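You operate a simulated robot arm through the tools that you are given. There is no shell and no other tool.

Carry out the task below with a simulated two-armed robot. There is one attempt and no reset: what you move stays moved.

Task
In the patch drawer, move the white plug to the plant socket.
Fine: it is the lowest drawer; mute the dark line amplifier and switch it off first; shut the drawer and switch it on again, still muted. Where these are worked on the way, their far stop is far enough and under half their travel is too little: patch drawer.

It is judged by the outcome, as a careful person would: the job done as asked, and still so three seconds after it is handed in. It fails if anything else is knocked over, pushed out of place, dropped, spilled or broken.

Robot
Two 7-joint arms with two-finger parallel grippers on one trunk that stands fixed in place. Base frame: the origin is at the foot of the trunk, x ahead of it, y to its left, z up. Lengths are in mm, angles in rad, forces in N, time in s.
The left shoulder is at [50, 168, 1182], the right one opposite. With the tool pointing down near the work surface each hand reaches from about 100 to 660 mm from the base axis, measured 20 degrees to its own side. Payload 1.57 kg a hand.
The TCP of each hand is the grasp point between the finger pads, 30 mm short of the fingertips. In the tool frame z runs along the fingers and y along their closing line. The gripper opens to 80 mm. The fingers are 17 mm wide and 12 mm thick; the gripper's body (40 by 82 mm) begins 80 mm behind the TCP.
Orientation is told as [roll, pitch, yaw] about the base's x, y, z axes, in that order, counted from this pose: with the fingers straight down and closing along the base's y, the tool's x points along the base's -x, its y along +y and its z along -z.

Tools
- The arms move only by the tool apply_moves. It takes "left_steps", "right_steps" or both (then of equal length, played together; a hand with none holds still); each is a list of rows, each a list of 3 entries, a list of its own where there are three numbers: the turn, a rotation vector about the tool's x, y, z in rad, then the shift along the tool's x, y, z in mm, then the closure, from 0 (fully open) to 1 (shut). In form: [[[wx, wy, wz], [tx, ty, tz], grip], ...]. A call has 1 to 20 rows; each row shifts and turns the commanded pose from where the row before left it, along the tool's axes as they then stand. A row lasts 0.2 s, in which the tool goes at most 50 mm and 0.15 rad; a call with a longer step from one row to the next is refused whole, and so is a gripper value outside its range. A pose out of reach is approached as far as the arm can. The call stops where the force on the tool passes 40 N (or 10 N more than at its start, if that is more) or the arm is blocked; 0.2 s more then pass. The fingers move at their own pace (about 45 mm/s each) and stop on an object; they squeeze with about 22 N. The grip force told is the motor's: it shows also when the fingers shut on nothing. Time passes only in rows, and 0.2 s behind the last, so rows that do not move let the fingers close. It gives the time, the measured TCP pose, the force on the tool (base axes), the opening and the grip force at its end, in the units of the frame above (readings bear some noise), with the torque about the TCP (base axes, N m) and any sound that the robot's microphone picked up.
- Cameras (640 x 400 px; columns grow to the right, rows downward): "scene" is now at [123.7, -38.3, 1410.6]; the picture's right is [-0.42, -0.91, 0.00], its down [-0.35, 0.16, -0.92] and it looks along [0.84, -0.38, -0.39] (base axes); focal length 214 px, centre (320, 200). "left" rides on the left gripper at [72, 7, -122] in its tool frame; the picture's right is [-0.09, 1.00, 0.00], its down [-0.84, -0.08, -0.54] and it looks along [-0.54, -0.05, 0.84] (tool axes); focal length 238 px, centre (320, 200). "right" rides on the right gripper at [72, -7, -122] in its tool frame; the picture's right is [0.09, 1.00, 0.00], its down [-0.84, 0.08, -0.54] and it looks along [-0.54, 0.05, 0.84] (tool axes); focal length 238 px, centre (320, 200). There is no depth. A picture from a camera that has moved, and an enlarged one, comes with that camera's place and axes in the base frame and with its lens.
- capture(camera): a new picture of that camera. No time passes.
- move_column(by): slides the trunk up (or, below 0, down) by that many mm; the arms and the scene camera ride with it, the base frame stays. It gives what a move gives, with no picture.
- aim_head(pan, tilt): turns the head with the scene camera to pan (to the left, within 1.396 rad either way) and tilt (down, from -0.506 to 1.204), counted from straight ahead of the robot. It gives what a move gives.
- close_up(camera, box): a new picture of the part [left, top, right, bottom] of that camera's present view, enlarged. No time passes.
- finish_job(): hands the job in; it is judged then, once.

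Places have to be worked out from the pictures, the camera data and where the tool is seen. Open the grippers and draw the arms clear of the work before you hand the job in, unless the task says otherwise.

The tools are called after "Call:" as name(argument=value, ...) on one line, values as JSON. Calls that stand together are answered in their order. apply_moves: Moves the arms, as the interface text tells. Its arguments: {"type":"object","properties":{"left_steps":{"type":"array","items":{"type":"array"}},"right_steps":{"type":"array","items":{"type":"array"}}},"required":[]} The other tools are called the same way: move_column (by) moves the trunk up or down; aim_head (pan, tilt) turns the head that bears the scene camera; capture (camera) takes a picture; close_up (camera, box) takes an enlarged picture of a part of a camera's view; finish_job () hands the job in.

At the start:

```text
time: 0.0
left_tcp_pos: [347.7, -7.5, 1351.9]
left_tool_rot: [-0.002, -0.001, -0.002]
left_contact_force: [0.2, 0.8, 0.2]
left_torque: [0.02, 0.03, -0.01]
left_finger_gap: 80.1
left_finger_force: 0.1
right_tcp_pos: [339.7, -393.4, 1343.5]
right_tool_rot: [0.002, 0.0, 0.001]
right_contact_force: [0.5, 0.4, 0.2]
right_torque: [0.0, 0.0, -0.02]
right_finger_gap: 80.2
right_finger_force: 0.1
trunk travel left (down, up): [-350.0, 93.0]
head pan, tilt (commanded): [-0.428, 0.396]
```

scene: 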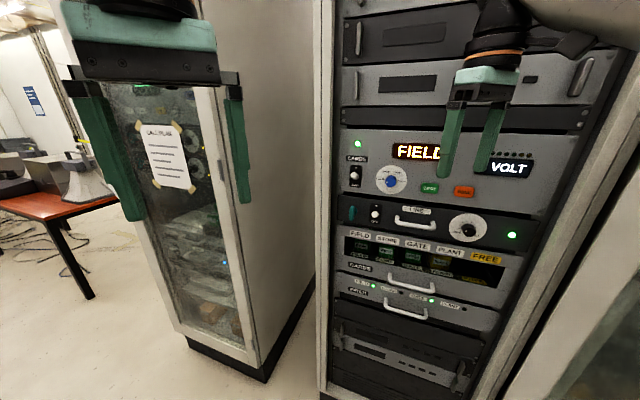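
right: 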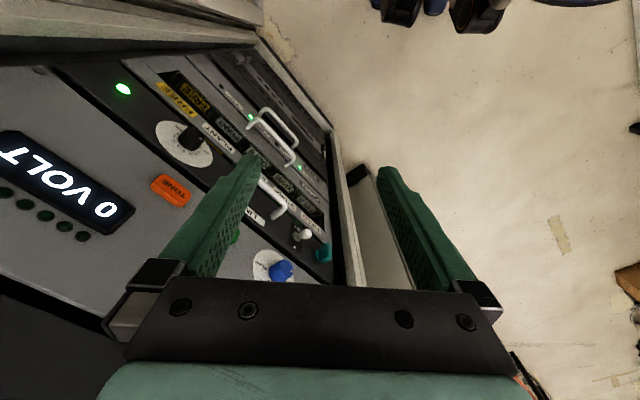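
left: 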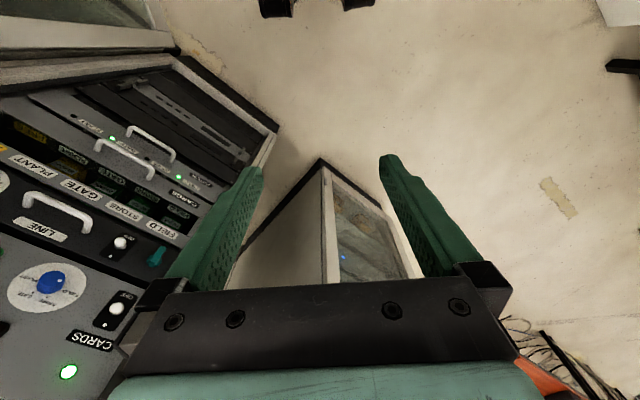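

The scene shows a rack with several drawers and a dark LINE unit; I'll look at it enlarged first to read the labels.

Call:
close_up(camera="scene", box=[320, 190, 540, 330])

Call:
close_up(camera="scene", box=[320, 110, 560, 260])

Call:
close_up(camera="left", box=[0, 60, 240, 210])

Call:
close_up(camera="left", box=[0, 180, 220, 320])

```text
2.86 times, centred on (430, 260) of scene
camera zoom: at [123.7, -38.3, 1410.6], right [-0.42, -0.91, 0.0], down [-0.35, 0.16, -0.92], along [0.84, -0.38, -0.39], focal length 613 px, centre (6, 29)
```

zoom: 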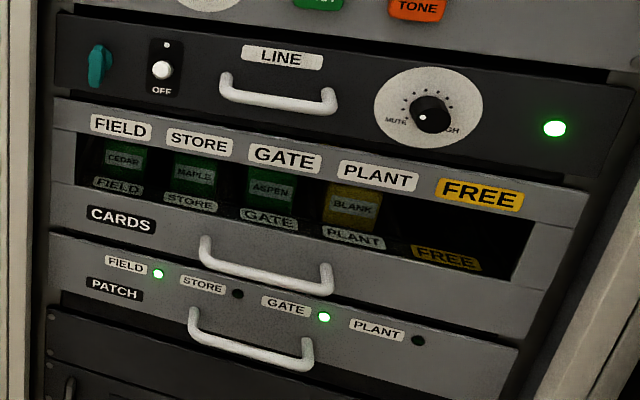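

```text
2.67 times, centred on (440, 185) of scene
camera zoom: at [123.7, -38.3, 1410.6], right [-0.42, -0.91, 0.0], down [-0.35, 0.16, -0.92], along [0.84, -0.38, -0.39], focal length 572 px, centre (0, 240)
```

zoom: 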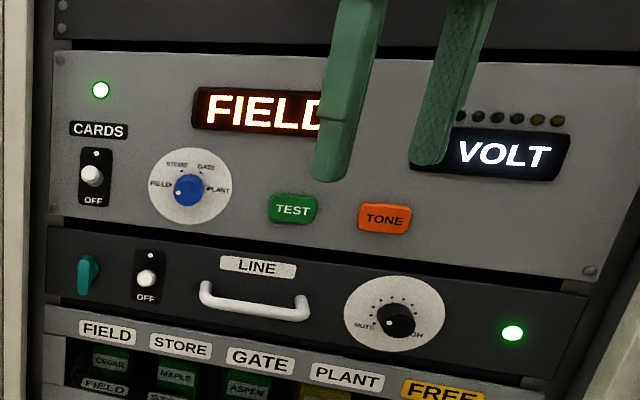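

```text
2.67 times, centred on (120, 135) of left
camera zoom: at [274.3, -0.6, 1473.0], right [0.09, 1.0, 0.0], down [0.84, -0.08, 0.54], along [0.54, -0.05, -0.84], focal length 636 px, centre (853, 373)
```

zoom: 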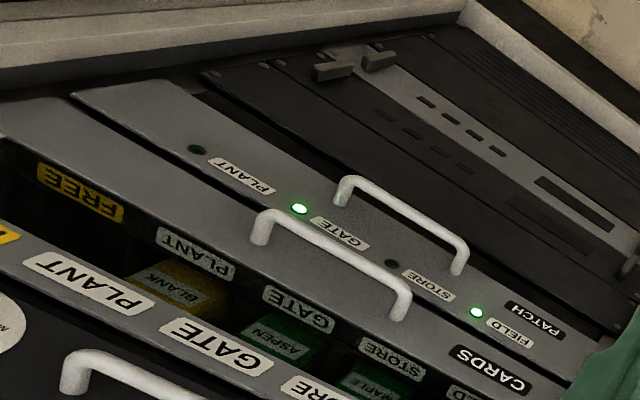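

```text
2.86 times, centred on (110, 250) of left
camera zoom: at [274.3, -0.6, 1473.0], right [0.09, 1.0, 0.0], down [0.84, -0.08, 0.54], along [0.54, -0.05, -0.84], focal length 681 px, centre (920, 57)
```

zoom: 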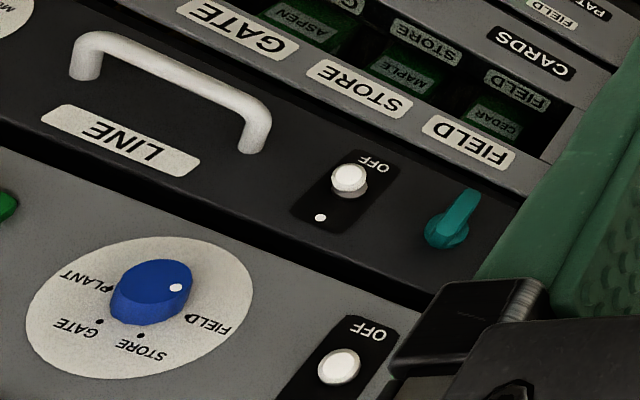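

The rack front faces the robot at about 45° to its right, roughly 700 mm away; LINE panel near z≈1130 and patch drawer near z≈840. I'll aim the head at it squarely to measure better.

Call:
aim_head(pan=-0.8, tilt=0.55)

Call:
capture(camera="scene")

```text
time: 0.8
left_tcp_pos: [347.0, -8.5, 1351.3]
left_tool_rot: [-0.002, -0.001, -0.001]
left_contact_force: [0.4, 0.2, -0.4]
left_torque: [-0.05, 0.02, 0.02]
left_finger_gap: 80.1
left_finger_force: 0.0
right_tcp_pos: [338.6, -392.7, 1342.3]
right_tool_rot: [0.0, 0.0, 0.002]
right_contact_force: [0.6, 0.0, -0.9]
right_torque: [-0.03, -0.01, 0.02]
right_finger_gap: 80.1
right_finger_force: 0.0
trunk travel left (down, up): [-350.0, 93.0]
head pan, tilt (commanded): [-0.799, 0.55]
```

```text
taken
camera scene: at [102.0, -64.1, 1396.6], right [-0.72, -0.7, 0.0], down [-0.36, 0.37, -0.85], along [0.59, -0.61, -0.52], focal length 214 px, centre (320, 200)
```

scene: 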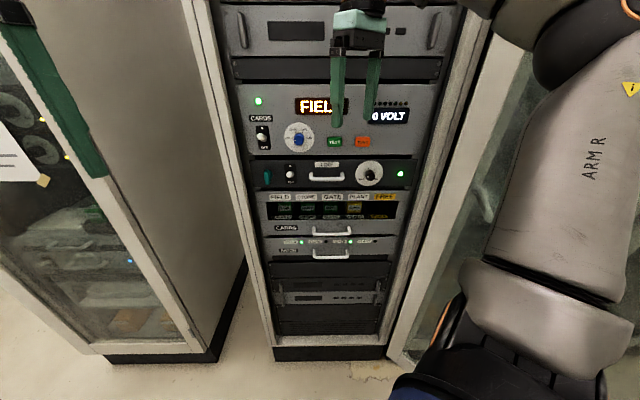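

Now the view is nearly square on the rack. I'll enlarge the LINE, CARDS and PATCH panels.

Call:
close_up(camera="scene", box=[240, 150, 430, 269])

Call:
close_up(camera="scene", box=[330, 155, 410, 205])

Call:
close_up(camera="scene", box=[250, 155, 330, 205])

Call:
close_up(camera="scene", box=[250, 215, 410, 315])

```text
3.36 times, centred on (335, 210) of scene
camera zoom: at [102.0, -64.1, 1396.6], right [-0.72, -0.7, 0.0], down [-0.36, 0.37, -0.85], along [0.59, -0.61, -0.52], focal length 721 px, centre (270, 168)
```

zoom: 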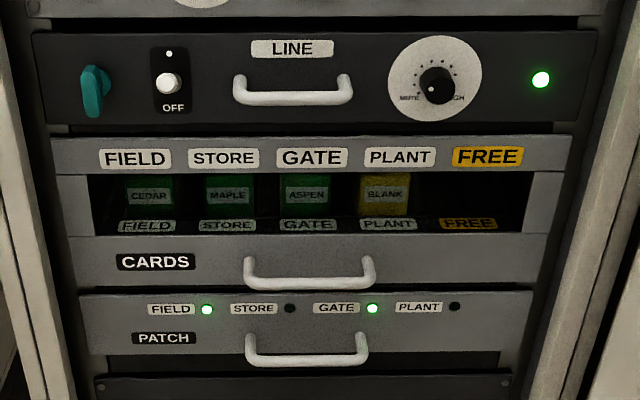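

```text
8.00 times, centred on (370, 180) of scene
camera zoom: at [102.0, -64.1, 1396.6], right [-0.72, -0.7, 0.0], down [-0.36, 0.37, -0.85], along [0.59, -0.61, -0.52], focal length 1716 px, centre (-80, 360)
```

zoom: 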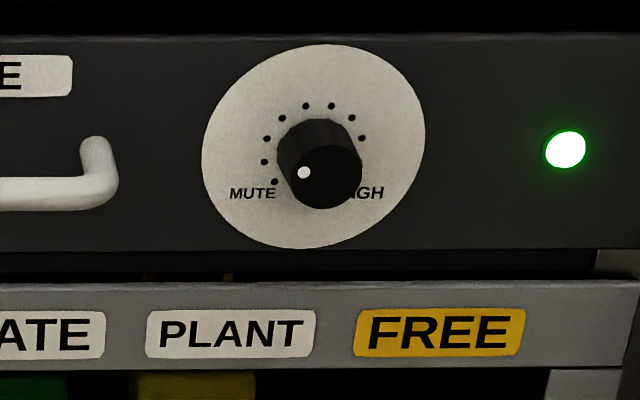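

```text
8.00 times, centred on (290, 180) of scene
camera zoom: at [102.0, -64.1, 1396.6], right [-0.72, -0.7, 0.0], down [-0.36, 0.37, -0.85], along [0.59, -0.61, -0.52], focal length 1716 px, centre (560, 360)
```

zoom: 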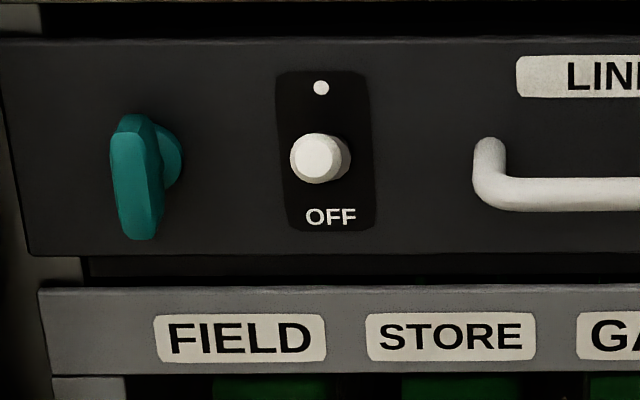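

```text
4.00 times, centred on (330, 265) of scene
camera zoom: at [102.0, -64.1, 1396.6], right [-0.72, -0.7, 0.0], down [-0.36, 0.37, -0.85], along [0.59, -0.61, -0.52], focal length 858 px, centre (280, -60)
```

zoom: 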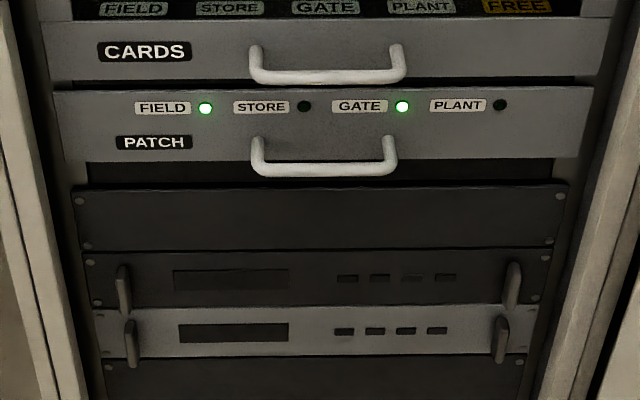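

The knob's white pointer stands at about 9 o'clock (MUTE is at the lower left of its scale), the toggle is up (on). I'll take enlarged views from the hand cameras to triangulate the panel.

Call:
close_up(camera="right", box=[80, 50, 240, 150])

Call:
close_up(camera="right", box=[200, 70, 360, 170])

Call:
close_up(camera="right", box=[220, 170, 360, 258])

```text
4.00 times, centred on (160, 100) of right
camera zoom: at [267.2, -399.8, 1466.4], right [-0.09, 1.0, 0.0], down [0.84, 0.08, 0.54], along [0.54, 0.05, -0.84], focal length 953 px, centre (960, 600)
```

zoom: 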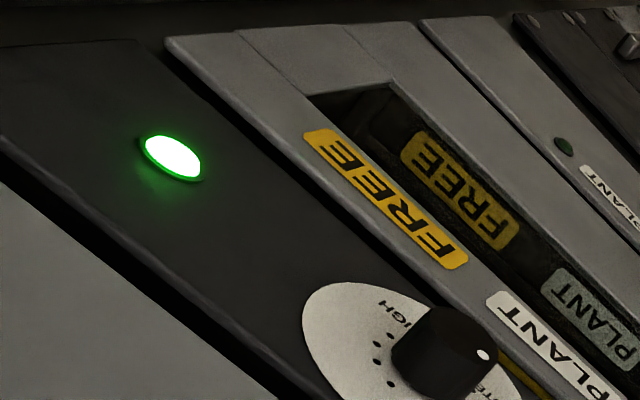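

```text
4.00 times, centred on (280, 120) of right
camera zoom: at [267.2, -399.8, 1466.4], right [-0.09, 1.0, 0.0], down [0.84, 0.08, 0.54], along [0.54, 0.05, -0.84], focal length 953 px, centre (480, 520)
```

zoom: 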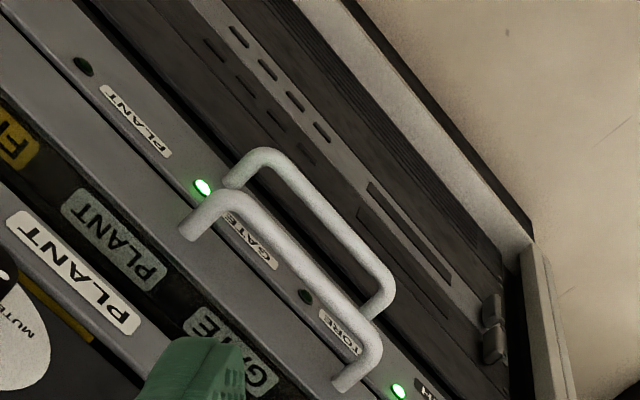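

```text
4.55 times, centred on (290, 214) of right
camera zoom: at [267.2, -399.8, 1466.4], right [-0.09, 1.0, 0.0], down [0.84, 0.08, 0.54], along [0.54, 0.05, -0.84], focal length 1083 px, centre (456, 136)
```

zoom: 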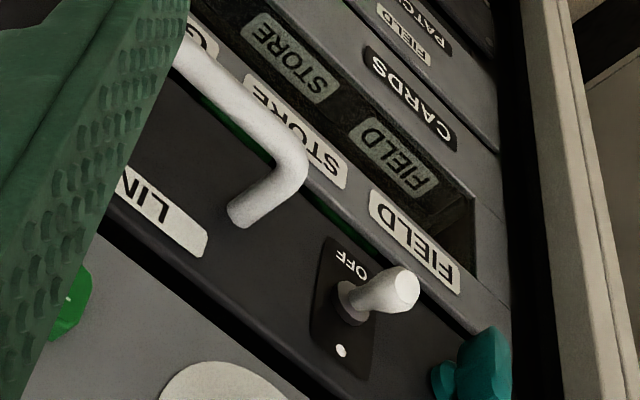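

From triangulation: rack front plane is at 45° (n=(0.707,−0.707)), w≈694; knob axis at u≈126,z≈1133 (front face ~21 mm out), toggle tip at u≈−104,z≈1146, patch handle bar at u≈21,w≈660,z≈823. I'll turn the right hand to face the rack first, lifting nothing near.

Call:
apply_moves(right_steps=[[[0, 0, 0.131], [0, 0, 0], 0], [[0, 0, 0.131], [0, 0, 0], 0], [[0, 0, 0.131], [0, 0, 0], 0], [[0, 0, 0.131], [0, 0, 0], 0], [[0, 0, 0.131], [0, 0, 0], 0], [[0, 0, 0.131], [0, 0, 0], 0], [[0, -0.131, 0], [0, 0, 0], 0], [[0, -0.131, 0], [0, 0, 0], 0], [[0, -0.131, 0], [0, 0, 0], 0], [[0, -0.131, 0], [0, 0, 0], 0], [[0, -0.131, 0], [0, 0, 0], 0], [[0, -0.131, 0], [0, 0, 0], 0]])

Call:
capture(camera="scene")

Call:
capture(camera="right")

```text
time: 3.5
left_tcp_pos: [347.0, -8.4, 1351.3]
left_tool_rot: [-0.002, -0.002, 0.0]
left_contact_force: [0.0, 0.1, 0.0]
left_torque: [0.0, 0.02, -0.02]
left_finger_gap: 79.9
left_finger_force: 0.1
right_tcp_pos: [339.3, -393.1, 1344.4]
right_tool_rot: [0.001, -0.789, -0.79]
right_contact_force: [0.3, 0.4, -0.2]
right_torque: [0.0, 0.02, 0.0]
right_finger_gap: 80.0
right_finger_force: 0.1
trunk travel left (down, up): [-350.0, 93.0]
head pan, tilt (commanded): [-0.799, 0.55]
```

```text
taken
camera scene: at [101.8, -64.2, 1396.7], right [-0.72, -0.7, 0.0], down [-0.36, 0.37, -0.85], along [0.59, -0.61, -0.52], focal length 214 px, centre (320, 200)
```

scene: 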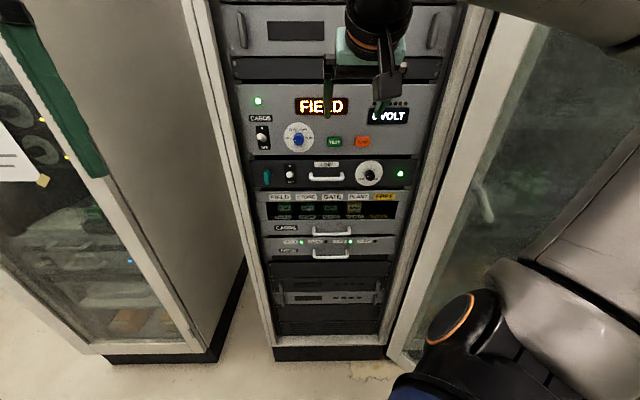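

```text
taken
camera right: at [237.1, -300.8, 1379.8], right [0.66, 0.75, -0.06], down [0.2, -0.09, 0.98], along [0.72, -0.66, -0.21], focal length 238 px, centre (320, 200)
```

right: 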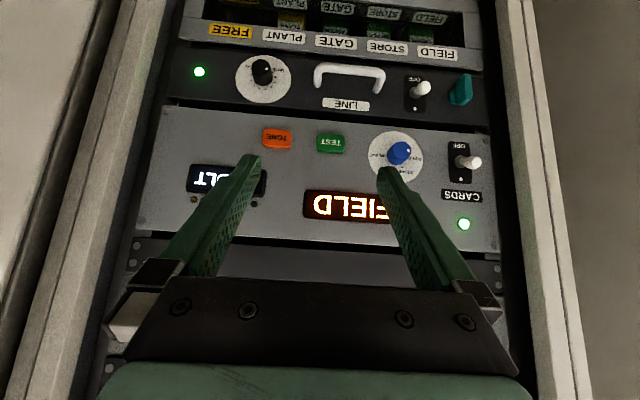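

The turn works as expected (pitch −0.79, yaw −0.79). I'll finish pitching to horizontal and lower the hand in front of the LINE knob, staying ~150 mm off.

Call:
apply_moves(right_steps=[[[0, -0.131, 0], [0, 0, 0], 0], [[0, -0.131, 0], [0, 0, 0], 0], [[0, -0.131, 0], [0, 0, 0], 0], [[0, -0.131, 0], [0, 0, 0], 0], [[0, -0.131, 0], [0, 0, 0], 0], [[0, -0.126, 0], [0, 0, 0], 0], [[0, 0, 0], [30, -12.5, 0], 0], [[0, 0, 0], [30, -12.5, 0], 0], [[0, 0, 0], [30, -12.5, 0], 0], [[0, 0, 0], [30, -12.5, 0], 0], [[0, 0, 0], [30, -12.5, 0], 0], [[0, 0, 0], [30, -12.5, 0], 0], [[0, 0, 0], [30, -12.5, 0], 0]])

Call:
capture(camera="scene")

Call:
capture(camera="right")

```text
time: 6.2
left_tcp_pos: [348.1, -7.4, 1351.4]
left_tool_rot: [-0.002, -0.002, 0.0]
left_contact_force: [-0.2, -0.4, 0.0]
left_torque: [0.03, -0.02, 0.0]
left_finger_gap: 80.1
left_finger_force: 0.0
right_tcp_pos: [387.6, -488.6, 1205.1]
right_tool_rot: [0.402, -1.568, -1.189]
right_contact_force: [0.2, -0.1, -0.3]
right_torque: [-0.01, -0.04, 0.0]
right_finger_gap: 80.1
right_finger_force: 0.1
right hand out of reach, approached as far as the arm can: row 7, 8, 9, 10, 11, 12, 13
trunk travel left (down, up): [-350.0, 93.0]
head pan, tilt (commanded): [-0.799, 0.55]
```

```text
taken
camera scene: at [102.1, -64.5, 1396.6], right [-0.72, -0.7, 0.0], down [-0.36, 0.37, -0.85], along [0.59, -0.61, -0.52], focal length 214 px, centre (320, 200)
```

scene: 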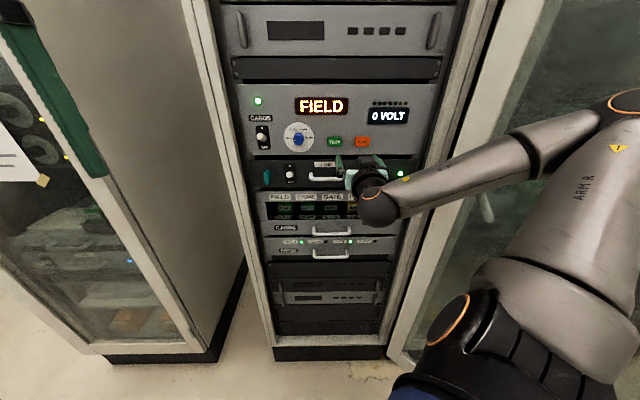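

```text
taken
camera right: at [295.8, -406.9, 1134.0], right [0.71, 0.7, -0.09], down [-0.33, 0.44, 0.84], along [0.63, -0.56, 0.54], focal length 238 px, centre (320, 200)
```

right: 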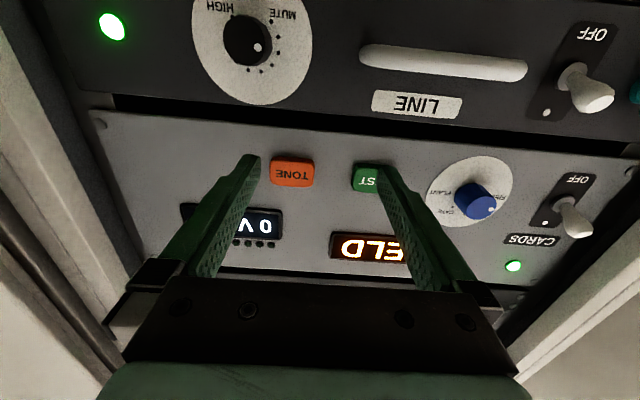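

The hand got stuck "out of reach" (target too near the body with a horizontal hand), ending at u≈71,w≈620,z≈1205. I'll send a no-move row to see whether the commanded pose was kept or clamped.

Call:
apply_moves(right_steps=[[[0, 0, 0], [0, 0, 0], 0]])

```text
time: 6.7
left_tcp_pos: [346.5, -6.6, 1351.0]
left_tool_rot: [-0.002, -0.002, 0.0]
left_contact_force: [0.3, 0.1, -0.2]
left_torque: [0.03, 0.01, 0.01]
left_finger_gap: 80.3
left_finger_force: 0.0
right_tcp_pos: [387.1, -488.7, 1204.4]
right_tool_rot: [0.21, -1.566, -0.995]
right_contact_force: [0.2, 0.4, -0.7]
right_torque: [-0.01, 0.0, -0.02]
right_finger_gap: 80.0
right_finger_force: 0.0
trunk travel left (down, up): [-350.0, 93.0]
head pan, tilt (commanded): [-0.799, 0.55]
```

The pose seems rebased to where it is. I'll move in small steps: back 20 mm check is unnecessary, so shift right/down toward the knob axis (u 126, z 1133) at the present depth.

Call:
apply_moves(right_steps=[[[0, 0, 0], [10, -10, 0], 0], [[0, 0, 0], [10, -10, 0], 0]])

```text
time: 7.2
left_tcp_pos: [347.8, -7.8, 1351.1]
left_tool_rot: [-0.003, -0.003, 0.001]
left_contact_force: [-0.3, 0.1, -0.1]
left_torque: [-0.03, 0.03, 0.03]
left_finger_gap: 80.0
left_finger_force: 0.0
right_tcp_pos: [377.8, -503.9, 1185.4]
right_tool_rot: [-0.176, -1.567, -0.61]
right_contact_force: [-1.2, 0.1, 0.5]
right_torque: [0.01, 0.03, -0.02]
right_finger_gap: 79.9
right_finger_force: 0.0
right hand out of reach, approached as far as the arm can: row 1
trunk travel left (down, up): [-350.0, 93.0]
head pan, tilt (commanded): [-0.799, 0.55]
```

Now at u≈89,w≈623,z≈1185; continuing toward the knob axis with a slight forward bias, fingertips still clear of the knob face.

Call:
apply_moves(right_steps=[[[0, 0, 0], [13, -9, 2], 0], [[0, 0, 0], [13, -9, 2], 0], [[0, 0, 0], [13, -9, 2], 0], [[0, 0, 0], [13, -9, 1], 0]])

Call:
capture(camera="right")

Call:
capture(camera="scene")

```text
time: 8.2
left_tcp_pos: [347.2, -7.3, 1350.5]
left_tool_rot: [-0.001, -0.002, 0.0]
left_contact_force: [-0.2, -0.1, -1.2]
left_torque: [0.0, 0.0, 0.01]
left_finger_gap: 79.9
left_finger_force: 0.1
right_tcp_pos: [354.1, -535.8, 1133.9]
right_tool_rot: [0.481, -1.568, -1.267]
right_contact_force: [-0.2, -0.1, 0.1]
right_torque: [-0.02, 0.02, 0.05]
right_finger_gap: 80.3
right_finger_force: 0.1
trunk travel left (down, up): [-350.0, 93.0]
head pan, tilt (commanded): [-0.799, 0.55]
```

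```text
taken
camera right: at [263.0, -453.5, 1064.2], right [0.71, 0.7, -0.09], down [-0.33, 0.44, 0.84], along [0.63, -0.56, 0.54], focal length 238 px, centre (320, 200)
```

right: 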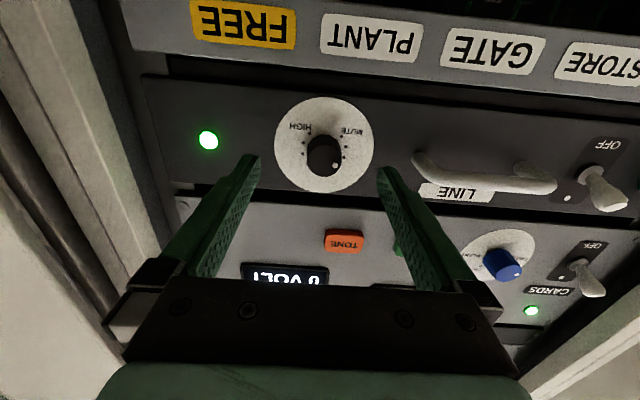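

```text
taken
camera scene: at [102.0, -64.3, 1396.6], right [-0.72, -0.7, 0.0], down [-0.36, 0.37, -0.85], along [0.59, -0.61, -0.52], focal length 214 px, centre (320, 200)
```

scene: 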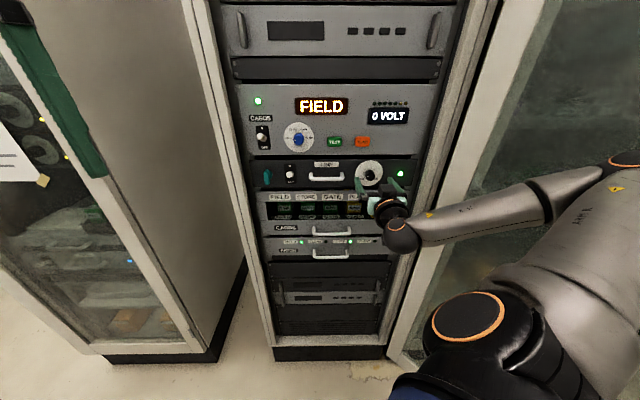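

TCP now at u≈128.5,w≈629,z≈1134, right in front of the knob. I'll zoom on the hand view and scene view to check centring.

Call:
close_up(camera="right", box=[244, 90, 404, 190])

Call:
close_up(camera="scene", box=[330, 150, 426, 210])

```text
4.00 times, centred on (324, 140) of right
camera zoom: at [263.0, -453.5, 1064.2], right [0.71, 0.7, -0.09], down [-0.33, 0.44, 0.84], along [0.63, -0.56, 0.54], focal length 953 px, centre (304, 440)
```

zoom: 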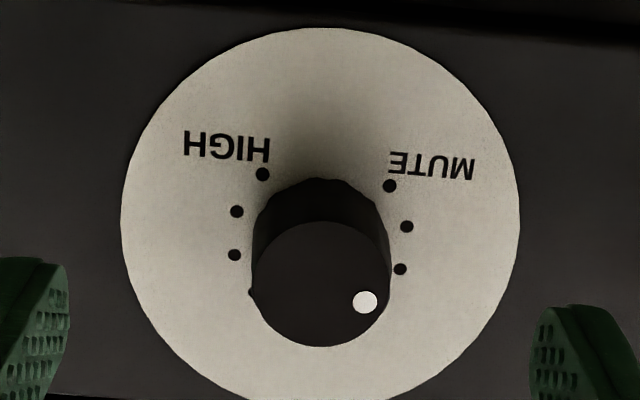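

```text
6.67 times, centred on (378, 180) of scene
camera zoom: at [102.0, -64.3, 1396.6], right [-0.72, -0.7, 0.0], down [-0.36, 0.37, -0.85], along [0.59, -0.61, -0.52], focal length 1430 px, centre (-67, 333)
```

zoom: 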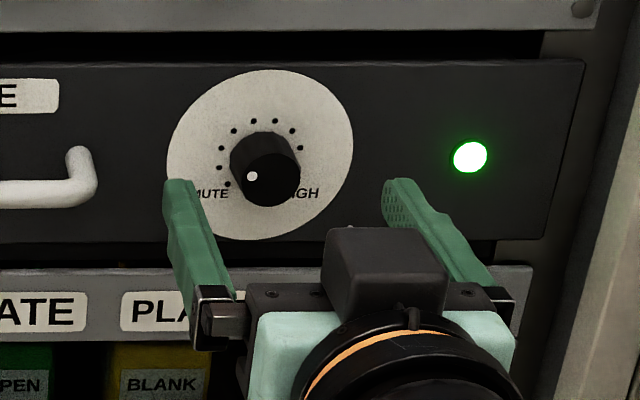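

The knob axis is at u≈125,z≈1133, pointer ~20° above 9 o'clock (near third scale dot), so about 60–65° counter-clockwise to MUTE. I shift 3 mm left and advance so the fingertips straddle the knob without touching the panel.

Call:
apply_moves(right_steps=[[[0, 0, 0], [0.5, 3, 7], 0], [[0, 0, 0], [0, 0, 10], 0], [[0, 0, 0], [0, 0, 9], 0]])

Call:
close_up(camera="scene", box=[330, 150, 426, 210])

Call:
capture(camera="right")

```text
time: 9.1
left_tcp_pos: [347.0, -7.9, 1351.3]
left_tool_rot: [-0.002, -0.002, 0.0]
left_contact_force: [-0.8, -0.7, -0.4]
left_torque: [0.0, 0.03, 0.01]
left_finger_gap: 80.1
left_finger_force: 0.1
right_tcp_pos: [373.6, -551.2, 1133.9]
right_tool_rot: [0.102, -1.57, -0.889]
right_contact_force: [-0.3, -0.6, -0.1]
right_torque: [0.02, 0.02, 0.0]
right_finger_gap: 79.9
right_finger_force: 0.1
trunk travel left (down, up): [-350.0, 93.0]
head pan, tilt (commanded): [-0.799, 0.55]
```

```text
6.67 times, centred on (378, 180) of scene
camera zoom: at [102.1, -64.3, 1396.6], right [-0.72, -0.7, 0.0], down [-0.36, 0.37, -0.85], along [0.59, -0.61, -0.52], focal length 1430 px, centre (-67, 333)
```

zoom: 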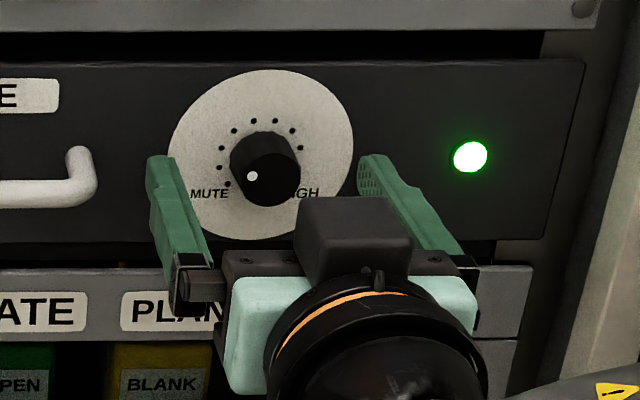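

```text
taken
camera right: at [283.5, -469.3, 1063.2], right [0.71, 0.7, -0.09], down [-0.33, 0.44, 0.84], along [0.63, -0.56, 0.54], focal length 238 px, centre (320, 200)
```

right: 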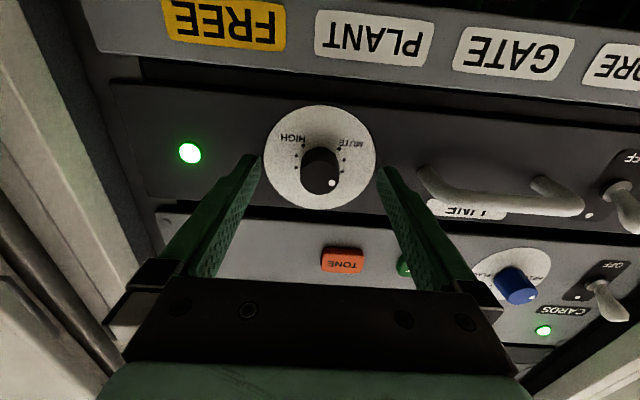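

TCP at u≈125.6,w≈654,z≈1134, fingertips ~10 mm off the panel around the knob. Closing on it.

Call:
apply_moves(right_steps=[[[0, 0, 0], [0, 0, 0], 0.5], [[0, 0, 0], [0, 0, 0], 0.7], [[0, 0, 0], [0, 0, 0], 1], [[0, 0, 0], [0, 0, 0], 1], [[0, 0, 0], [0, 0, 0], 1]])

Call:
close_up(camera="scene", box=[330, 150, 426, 210])

Call:
close_up(camera="right", box=[240, 80, 400, 200])

```text
time: 10.2
left_tcp_pos: [347.8, -7.8, 1351.2]
left_tool_rot: [-0.002, 0.0, 0.0]
left_contact_force: [-0.1, 0.1, 1.0]
left_torque: [0.0, 0.05, 0.0]
left_finger_gap: 80.0
left_finger_force: 0.2
right_tcp_pos: [374.6, -550.6, 1134.6]
right_tool_rot: [0.13, -1.568, -0.918]
right_contact_force: [-0.3, -1.3, -0.7]
right_torque: [0.04, 0.0, -0.05]
right_finger_gap: 26.2
right_finger_force: 28.0
trunk travel left (down, up): [-350.0, 93.0]
head pan, tilt (commanded): [-0.799, 0.55]
```

```text
6.67 times, centred on (378, 180) of scene
camera zoom: at [101.9, -64.3, 1396.6], right [-0.72, -0.7, 0.0], down [-0.36, 0.37, -0.85], along [0.59, -0.61, -0.52], focal length 1430 px, centre (-67, 333)
```

zoom: 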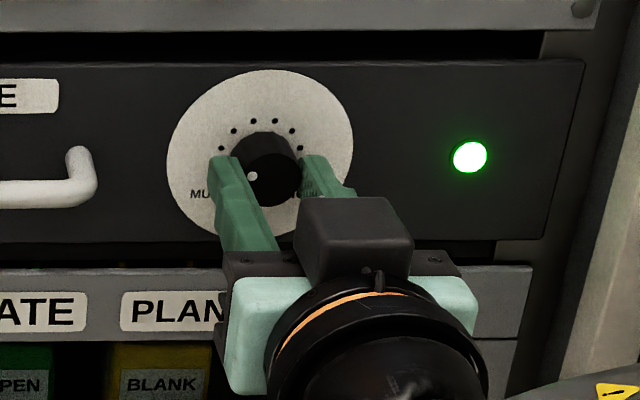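

```text
3.33 times, centred on (320, 140) of right
camera zoom: at [283.3, -469.2, 1063.3], right [0.71, 0.7, -0.09], down [-0.33, 0.44, 0.84], along [0.63, -0.56, 0.54], focal length 794 px, centre (320, 400)
```

zoom: 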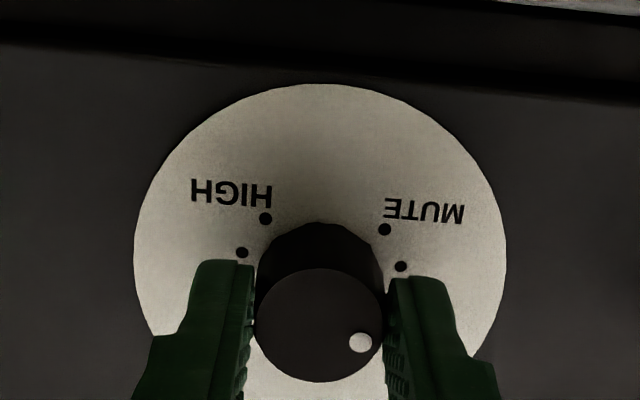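

Knob gripped (26 mm). Turning it counter-clockwise (tool −z) gradually, then checking.

Call:
apply_moves(right_steps=[[[0, 0, -0.1], [0, 0, 0], 1], [[0, 0, -0.1], [0, 0, 0], 1], [[0, 0, -0.1], [0, 0, 0], 1], [[0, 0, -0.1], [0, 0, 0], 1], [[0, 0, -0.1], [0, 0, 0], 1]])

Call:
close_up(camera="scene", box=[330, 150, 426, 210])

Call:
close_up(camera="right", box=[240, 80, 400, 200])

```text
time: 11.4
left_tcp_pos: [346.3, -8.0, 1350.3]
left_tool_rot: [-0.002, -0.002, -0.001]
left_contact_force: [-0.6, 0.2, 0.2]
left_torque: [0.0, 0.04, -0.02]
left_finger_gap: 79.9
left_finger_force: 0.1
right_tcp_pos: [373.9, -551.6, 1133.6]
right_tool_rot: [-1.568, -1.07, 0.78]
right_contact_force: [-2.6, -0.7, 1.3]
right_torque: [0.04, 0.06, -0.05]
right_finger_gap: 26.1
right_finger_force: 36.6
trunk travel left (down, up): [-350.0, 93.0]
head pan, tilt (commanded): [-0.799, 0.55]
```

```text
6.67 times, centred on (378, 180) of scene
camera zoom: at [101.5, -64.0, 1396.7], right [-0.72, -0.7, 0.0], down [-0.36, 0.37, -0.85], along [0.59, -0.61, -0.52], focal length 1430 px, centre (-67, 333)
```

zoom: 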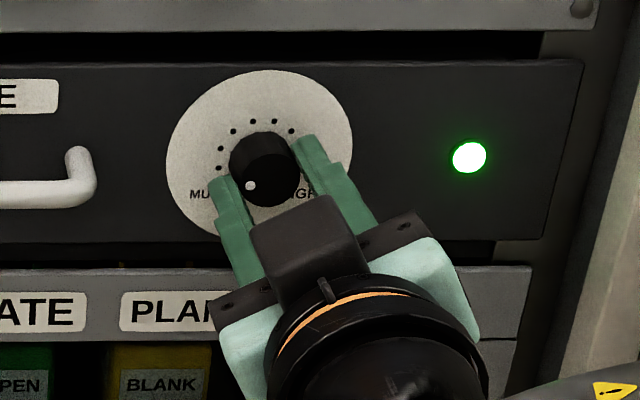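

```text
3.33 times, centred on (320, 140) of right
camera zoom: at [259.2, -493.3, 1075.2], right [0.59, 0.59, -0.56], down [-0.05, 0.71, 0.7], along [0.81, -0.38, 0.45], focal length 794 px, centre (320, 400)
```

zoom: 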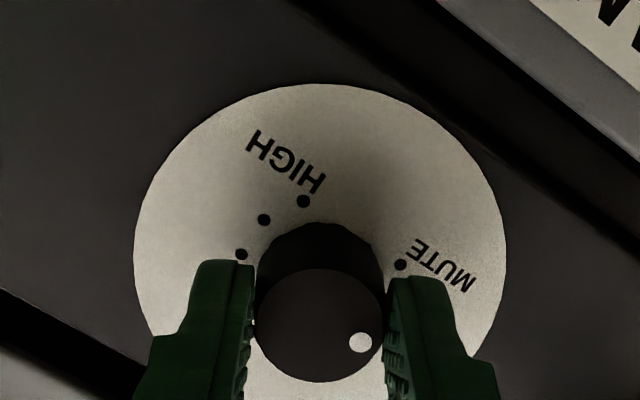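

The knob follows the hand (about 29° turned). Another ~32° to MUTE; continuing.

Call:
apply_moves(right_steps=[[[0, 0, -0.1], [0, 0, 0], 1], [[0, 0, -0.1], [0, 0, 0], 1], [[0, 0, -0.1], [0, 0, 0], 1], [[0, 0, -0.1], [0, 0, 0], 1], [[0, 0, -0.1], [0, 0, 0], 1]])

Call:
close_up(camera="scene", box=[330, 150, 426, 210])

Call:
close_up(camera="right", box=[240, 80, 400, 200])

```text
time: 12.7
left_tcp_pos: [346.9, -6.4, 1350.7]
left_tool_rot: [-0.001, -0.004, 0.0]
left_contact_force: [-0.2, 0.0, 0.0]
left_torque: [0.0, -0.01, 0.02]
left_finger_gap: 79.9
left_finger_force: 0.1
right_tcp_pos: [373.5, -551.7, 1133.5]
right_tool_rot: [-1.569, -0.569, 0.782]
right_contact_force: [0.4, -2.2, 3.3]
right_torque: [-0.1, -0.06, -0.11]
right_finger_gap: 26.1
right_finger_force: 36.8
trunk travel left (down, up): [-350.0, 93.0]
head pan, tilt (commanded): [-0.799, 0.55]
```

```text
6.67 times, centred on (378, 180) of scene
camera zoom: at [101.8, -64.1, 1396.7], right [-0.72, -0.7, 0.0], down [-0.36, 0.37, -0.85], along [0.59, -0.61, -0.52], focal length 1430 px, centre (-67, 333)
```

zoom: 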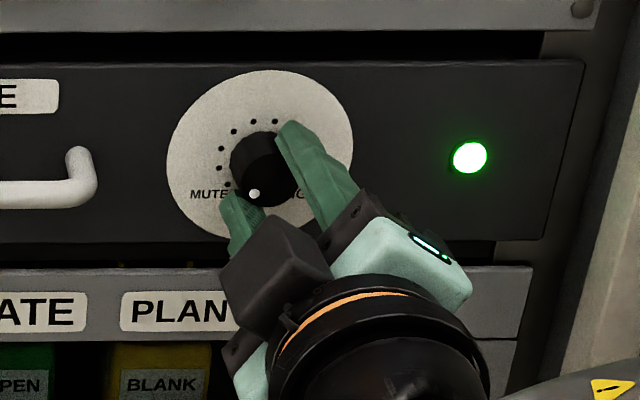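

```text
3.33 times, centred on (320, 140) of right
camera zoom: at [242.1, -510.1, 1102.1], right [0.32, 0.33, -0.89], down [0.15, 0.91, 0.39], along [0.93, -0.26, 0.25], focal length 794 px, centre (320, 400)
```

zoom: 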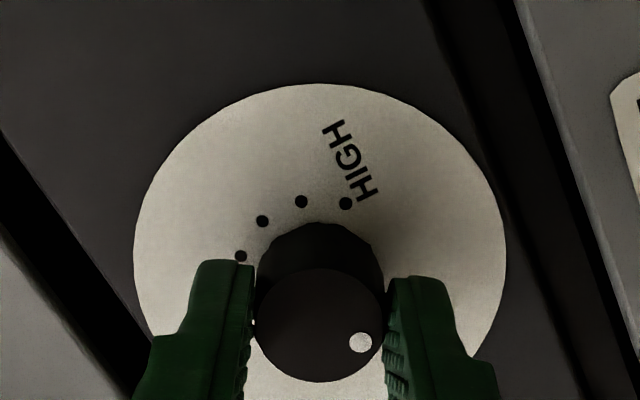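

Rotated 57° so far, pointer dot still follows. Going on in small steps until I feel the stop.

Call:
apply_moves(right_steps=[[[0, 0, -0.04], [0, 0, 0], 1], [[0, 0, -0.04], [0, 0, 0], 1]])

Call:
close_up(camera="right", box=[240, 80, 400, 200])

Call:
close_up(camera="scene", box=[345, 160, 393, 190])

```text
time: 13.2
left_tcp_pos: [347.3, -7.2, 1351.5]
left_tool_rot: [-0.001, -0.003, 0.0]
left_contact_force: [-0.5, -0.9, 0.6]
left_torque: [0.01, -0.02, -0.01]
left_finger_gap: 79.9
left_finger_force: 0.1
right_tcp_pos: [373.9, -550.3, 1134.4]
right_tool_rot: [-1.57, -0.491, 0.781]
right_contact_force: [-0.4, -3.8, 4.4]
right_torque: [0.32, -0.37, -0.05]
right_finger_gap: 26.3
right_finger_force: 37.0
trunk travel left (down, up): [-350.0, 93.0]
head pan, tilt (commanded): [-0.799, 0.55]
```

```text
3.33 times, centred on (320, 140) of right
camera zoom: at [240.2, -511.8, 1107.0], right [0.27, 0.28, -0.92], down [0.17, 0.93, 0.33], along [0.95, -0.24, 0.21], focal length 794 px, centre (320, 400)
```

zoom: 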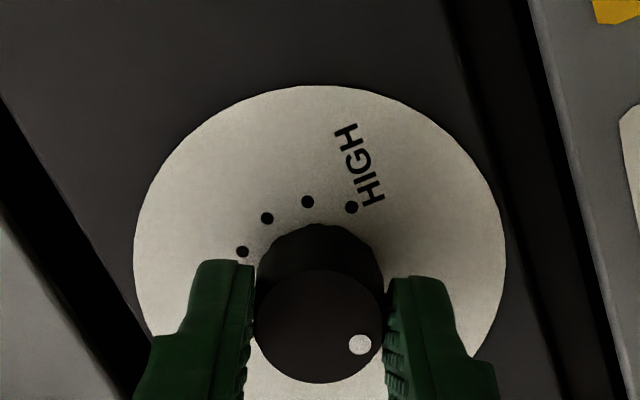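

```text
13.33 times, centred on (369, 175) of scene
camera zoom: at [101.6, -64.4, 1396.7], right [-0.72, -0.7, 0.0], down [-0.36, 0.37, -0.85], along [0.59, -0.61, -0.52], focal length 2860 px, centre (-333, 533)
```

zoom: 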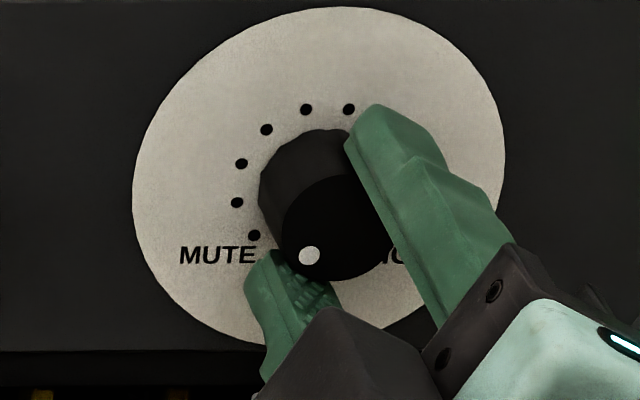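

Torque about the knob axis rose to ~0.5 N·m and the pointer stands at the MUTE dot: end stop reached. I ease back the strain, open and withdraw.

Call:
apply_moves(right_steps=[[[0, 0, 0.04], [0, 0, 0], 1], [[0, 0, 0], [0, 0, 0], 0.5], [[0, 0, 0], [0, 0, 0], 0.3], [[0, 0, 0], [0, 0, 0], 0.2], [[0, 0, 0], [0, 0, -15], 0.2], [[0, 0, 0], [0, 0, -15], 0.2]])

Call:
close_up(camera="scene", box=[330, 150, 426, 210])

Call:
capture(camera="right")

```text
time: 14.7
left_tcp_pos: [348.2, -6.6, 1351.6]
left_tool_rot: [-0.002, 0.0, -0.001]
left_contact_force: [-0.2, 0.0, 0.0]
left_torque: [-0.02, -0.02, -0.01]
left_finger_gap: 80.2
left_finger_force: 0.2
right_tcp_pos: [352.0, -528.6, 1134.1]
right_tool_rot: [-1.569, -0.53, 0.783]
right_contact_force: [-0.7, 0.5, 0.1]
right_torque: [0.0, -0.02, 0.03]
right_finger_gap: 64.1
right_finger_force: 0.1
trunk travel left (down, up): [-350.0, 93.0]
head pan, tilt (commanded): [-0.799, 0.55]
```

```text
6.67 times, centred on (378, 180) of scene
camera zoom: at [101.9, -64.1, 1396.6], right [-0.72, -0.7, 0.0], down [-0.36, 0.37, -0.85], along [0.59, -0.61, -0.52], focal length 1430 px, centre (-67, 333)
```

zoom: 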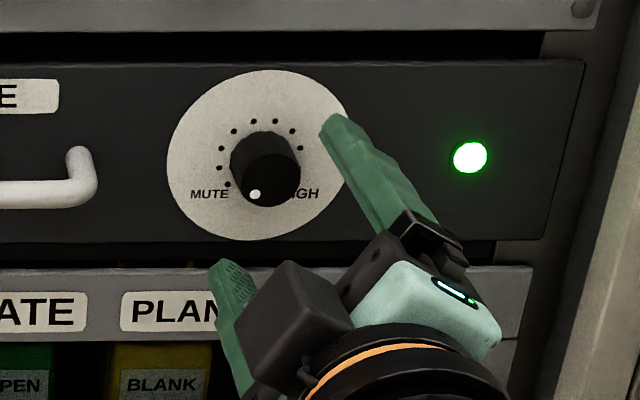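

```text
taken
camera right: at [219.7, -489.1, 1103.8], right [0.3, 0.3, -0.91], down [0.16, 0.92, 0.36], along [0.94, -0.25, 0.23], focal length 238 px, centre (320, 200)
```

right: 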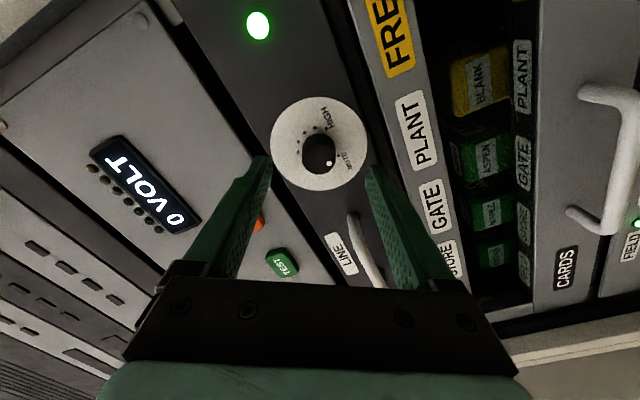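

I zoom in to verify the pointer's angle against the MUTE dot after release.

Call:
close_up(camera="right", box=[264, 85, 376, 155])

Call:
close_up(camera="right", box=[264, 125, 376, 195])

Call:
close_up(camera="scene", box=[345, 160, 393, 190])

```text
5.71 times, centred on (320, 120) of right
camera zoom: at [219.7, -489.1, 1103.8], right [0.3, 0.3, -0.91], down [0.16, 0.92, 0.36], along [0.94, -0.25, 0.23], focal length 1362 px, centre (320, 657)
```

zoom: 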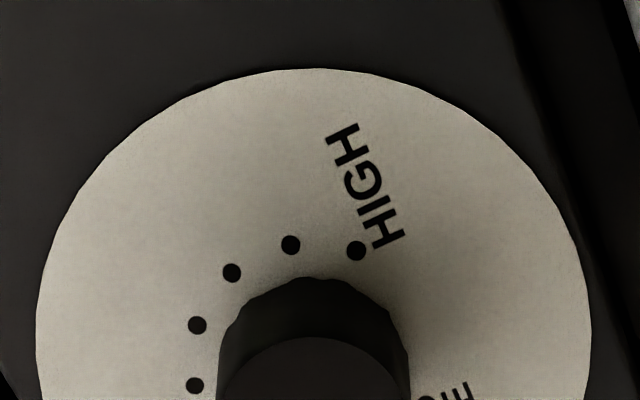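

```text
5.71 times, centred on (320, 160) of right
camera zoom: at [219.7, -489.1, 1103.8], right [0.3, 0.3, -0.91], down [0.16, 0.92, 0.36], along [0.94, -0.25, 0.23], focal length 1362 px, centre (320, 429)
```

zoom: 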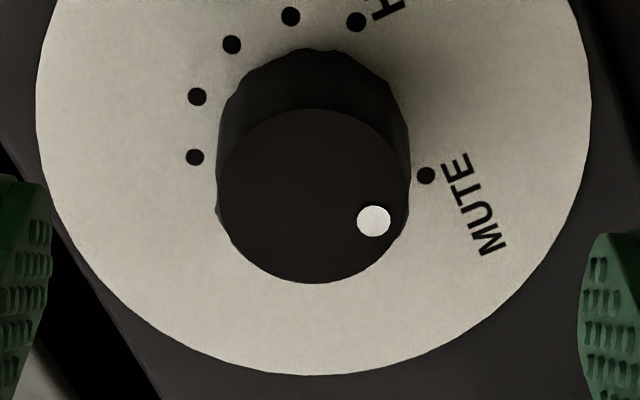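

```text
13.33 times, centred on (369, 175) of scene
camera zoom: at [101.9, -64.1, 1396.6], right [-0.72, -0.7, 0.0], down [-0.36, 0.37, -0.85], along [0.59, -0.61, -0.52], focal length 2860 px, centre (-333, 533)
```

zoom: 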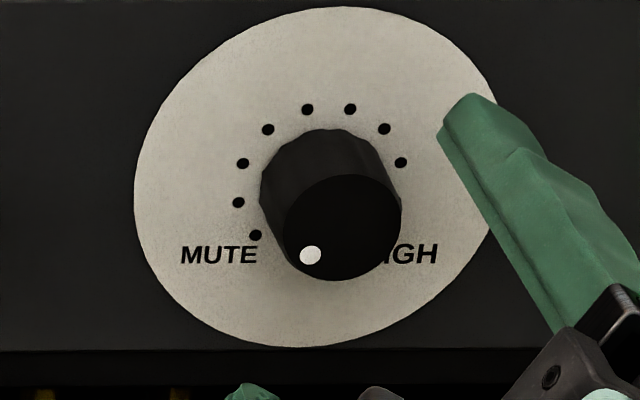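

The pointer stands at the MUTE stop. Next the toggle: I roll the hand so it closes vertically, shut the fingers, raise to z≈1180 and move left to above the LINE toggle (u≈−104).

Call:
apply_moves(right_steps=[[[0, 0, -0.13], [0, 0, 0], 0.5], [[0, 0, -0.13], [0, 0, 0], 0.8], [[0, 0, -0.13], [0, 0, 0], 1], [[0, 0, -0.14], [0, 0, 0], 1], [[0, 0, 0], [0, -15, 0], 1], [[0, 0, 0], [0, -15, 0], 1], [[0, 0, 0], [0, -16, 0], 1]])

Call:
capture(camera="scene")

```text
time: 16.2
left_tcp_pos: [347.3, -7.0, 1351.5]
left_tool_rot: [-0.002, -0.002, 0.0]
left_contact_force: [-0.5, 0.1, -1.0]
left_torque: [-0.05, -0.02, 0.0]
left_finger_gap: 80.1
left_finger_force: 0.0
right_tcp_pos: [355.5, -533.2, 1179.9]
right_tool_rot: [-1.568, 0.0, 0.784]
right_contact_force: [-0.9, 0.4, 0.8]
right_torque: [0.0, -0.01, -0.01]
right_finger_gap: 0.0
right_finger_force: 21.2
right hand out of reach, approached as far as the arm can: row 7
trunk travel left (down, up): [-350.0, 93.0]
head pan, tilt (commanded): [-0.799, 0.55]
```

```text
taken
camera scene: at [101.9, -64.0, 1396.6], right [-0.72, -0.7, 0.0], down [-0.36, 0.37, -0.85], along [0.59, -0.61, -0.52], focal length 214 px, centre (320, 200)
```

scene: 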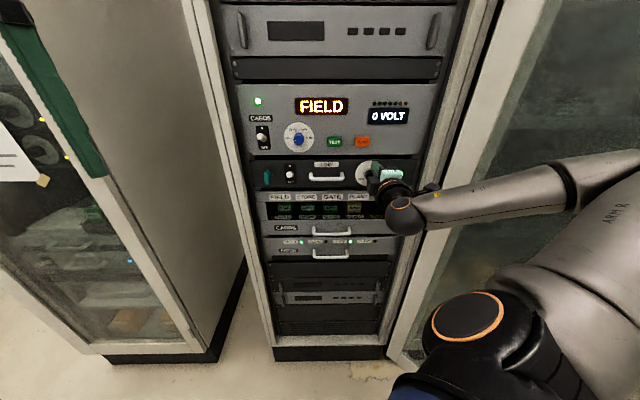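

Now move left along the panel at z≈1180 toward the toggle, keeping fingertips ~36 mm off the panel.

Call:
apply_moves(right_steps=[[[0, 0, 0], [-25, 0, 0], 1], [[0, 0, 0], [-25, 0, 0], 1], [[0, 0, 0], [-25, 0, 0], 1], [[0, 0, 0], [-25, 0, 0], 1], [[0, 0, 0], [-25, 0, 0], 1], [[0, 0, 0], [-25, 0, 0], 1], [[0, 0, 0], [-25, 0, 0], 1], [[0, 0, 0], [-25, 0, 0], 1], [[0, 0, 0], [-30, 0, 0], 1]])

Call:
capture(camera="scene")

Call:
capture(camera="right")

```text
time: 18.2
left_tcp_pos: [348.3, -7.0, 1350.7]
left_tool_rot: [-0.002, -0.001, 0.002]
left_contact_force: [0.4, 0.0, 1.1]
left_torque: [0.02, -0.02, -0.05]
left_finger_gap: 80.3
left_finger_force: 0.1
right_tcp_pos: [519.3, -370.1, 1179.6]
right_tool_rot: [-1.569, 0.0, 0.782]
right_contact_force: [-0.6, -0.1, 0.0]
right_torque: [0.06, 0.01, 0.0]
right_finger_gap: 0.1
right_finger_force: 21.0
trunk travel left (down, up): [-350.0, 93.0]
head pan, tilt (commanded): [-0.799, 0.55]
```

```text
taken
camera scene: at [102.3, -63.9, 1396.6], right [-0.72, -0.7, 0.0], down [-0.36, 0.37, -0.85], along [0.59, -0.61, -0.52], focal length 214 px, centre (320, 200)
```

scene: 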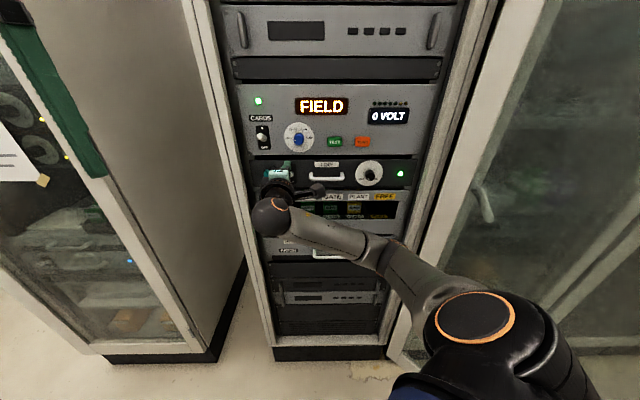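

```text
taken
camera right: at [382.3, -334.6, 1187.7], right [-0.07, -0.06, -1.0], down [0.21, 0.97, -0.08], along [0.98, -0.22, -0.05], focal length 238 px, centre (320, 200)
```

right: 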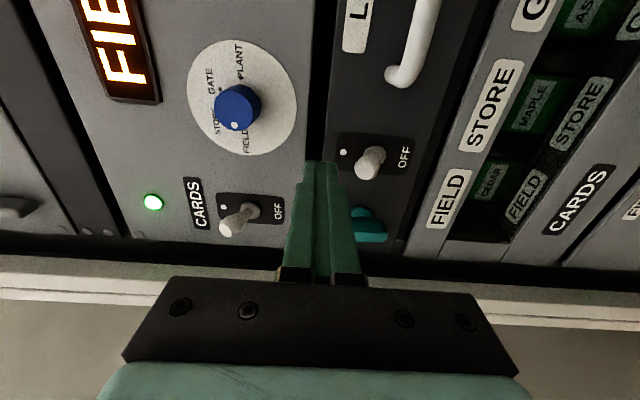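

The hand is at u≈−105,z≈1180, above the LINE toggle. I zoom to confirm the toggle's place relative to the fingers.

Call:
close_up(camera="right", box=[270, 110, 430, 210])

Call:
close_up(camera="scene", box=[250, 145, 330, 195])

```text
4.00 times, centred on (350, 160) of right
camera zoom: at [382.3, -334.6, 1187.7], right [-0.07, -0.06, -1.0], down [0.21, 0.97, -0.08], along [0.98, -0.22, -0.05], focal length 953 px, centre (200, 360)
```

zoom: 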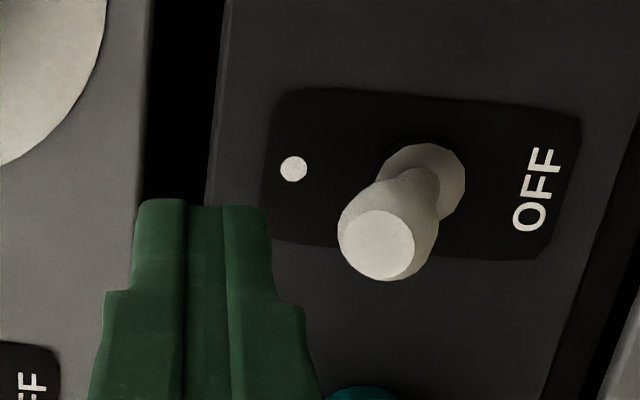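

```text
8.00 times, centred on (290, 170) of scene
camera zoom: at [102.3, -63.9, 1396.6], right [-0.72, -0.7, 0.0], down [-0.36, 0.37, -0.85], along [0.59, -0.61, -0.52], focal length 1716 px, centre (560, 440)
```

zoom: 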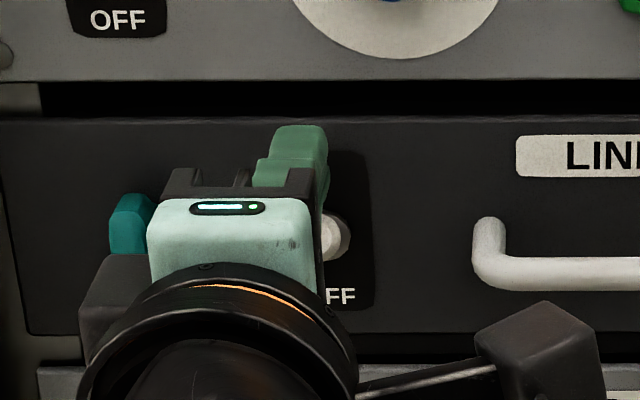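

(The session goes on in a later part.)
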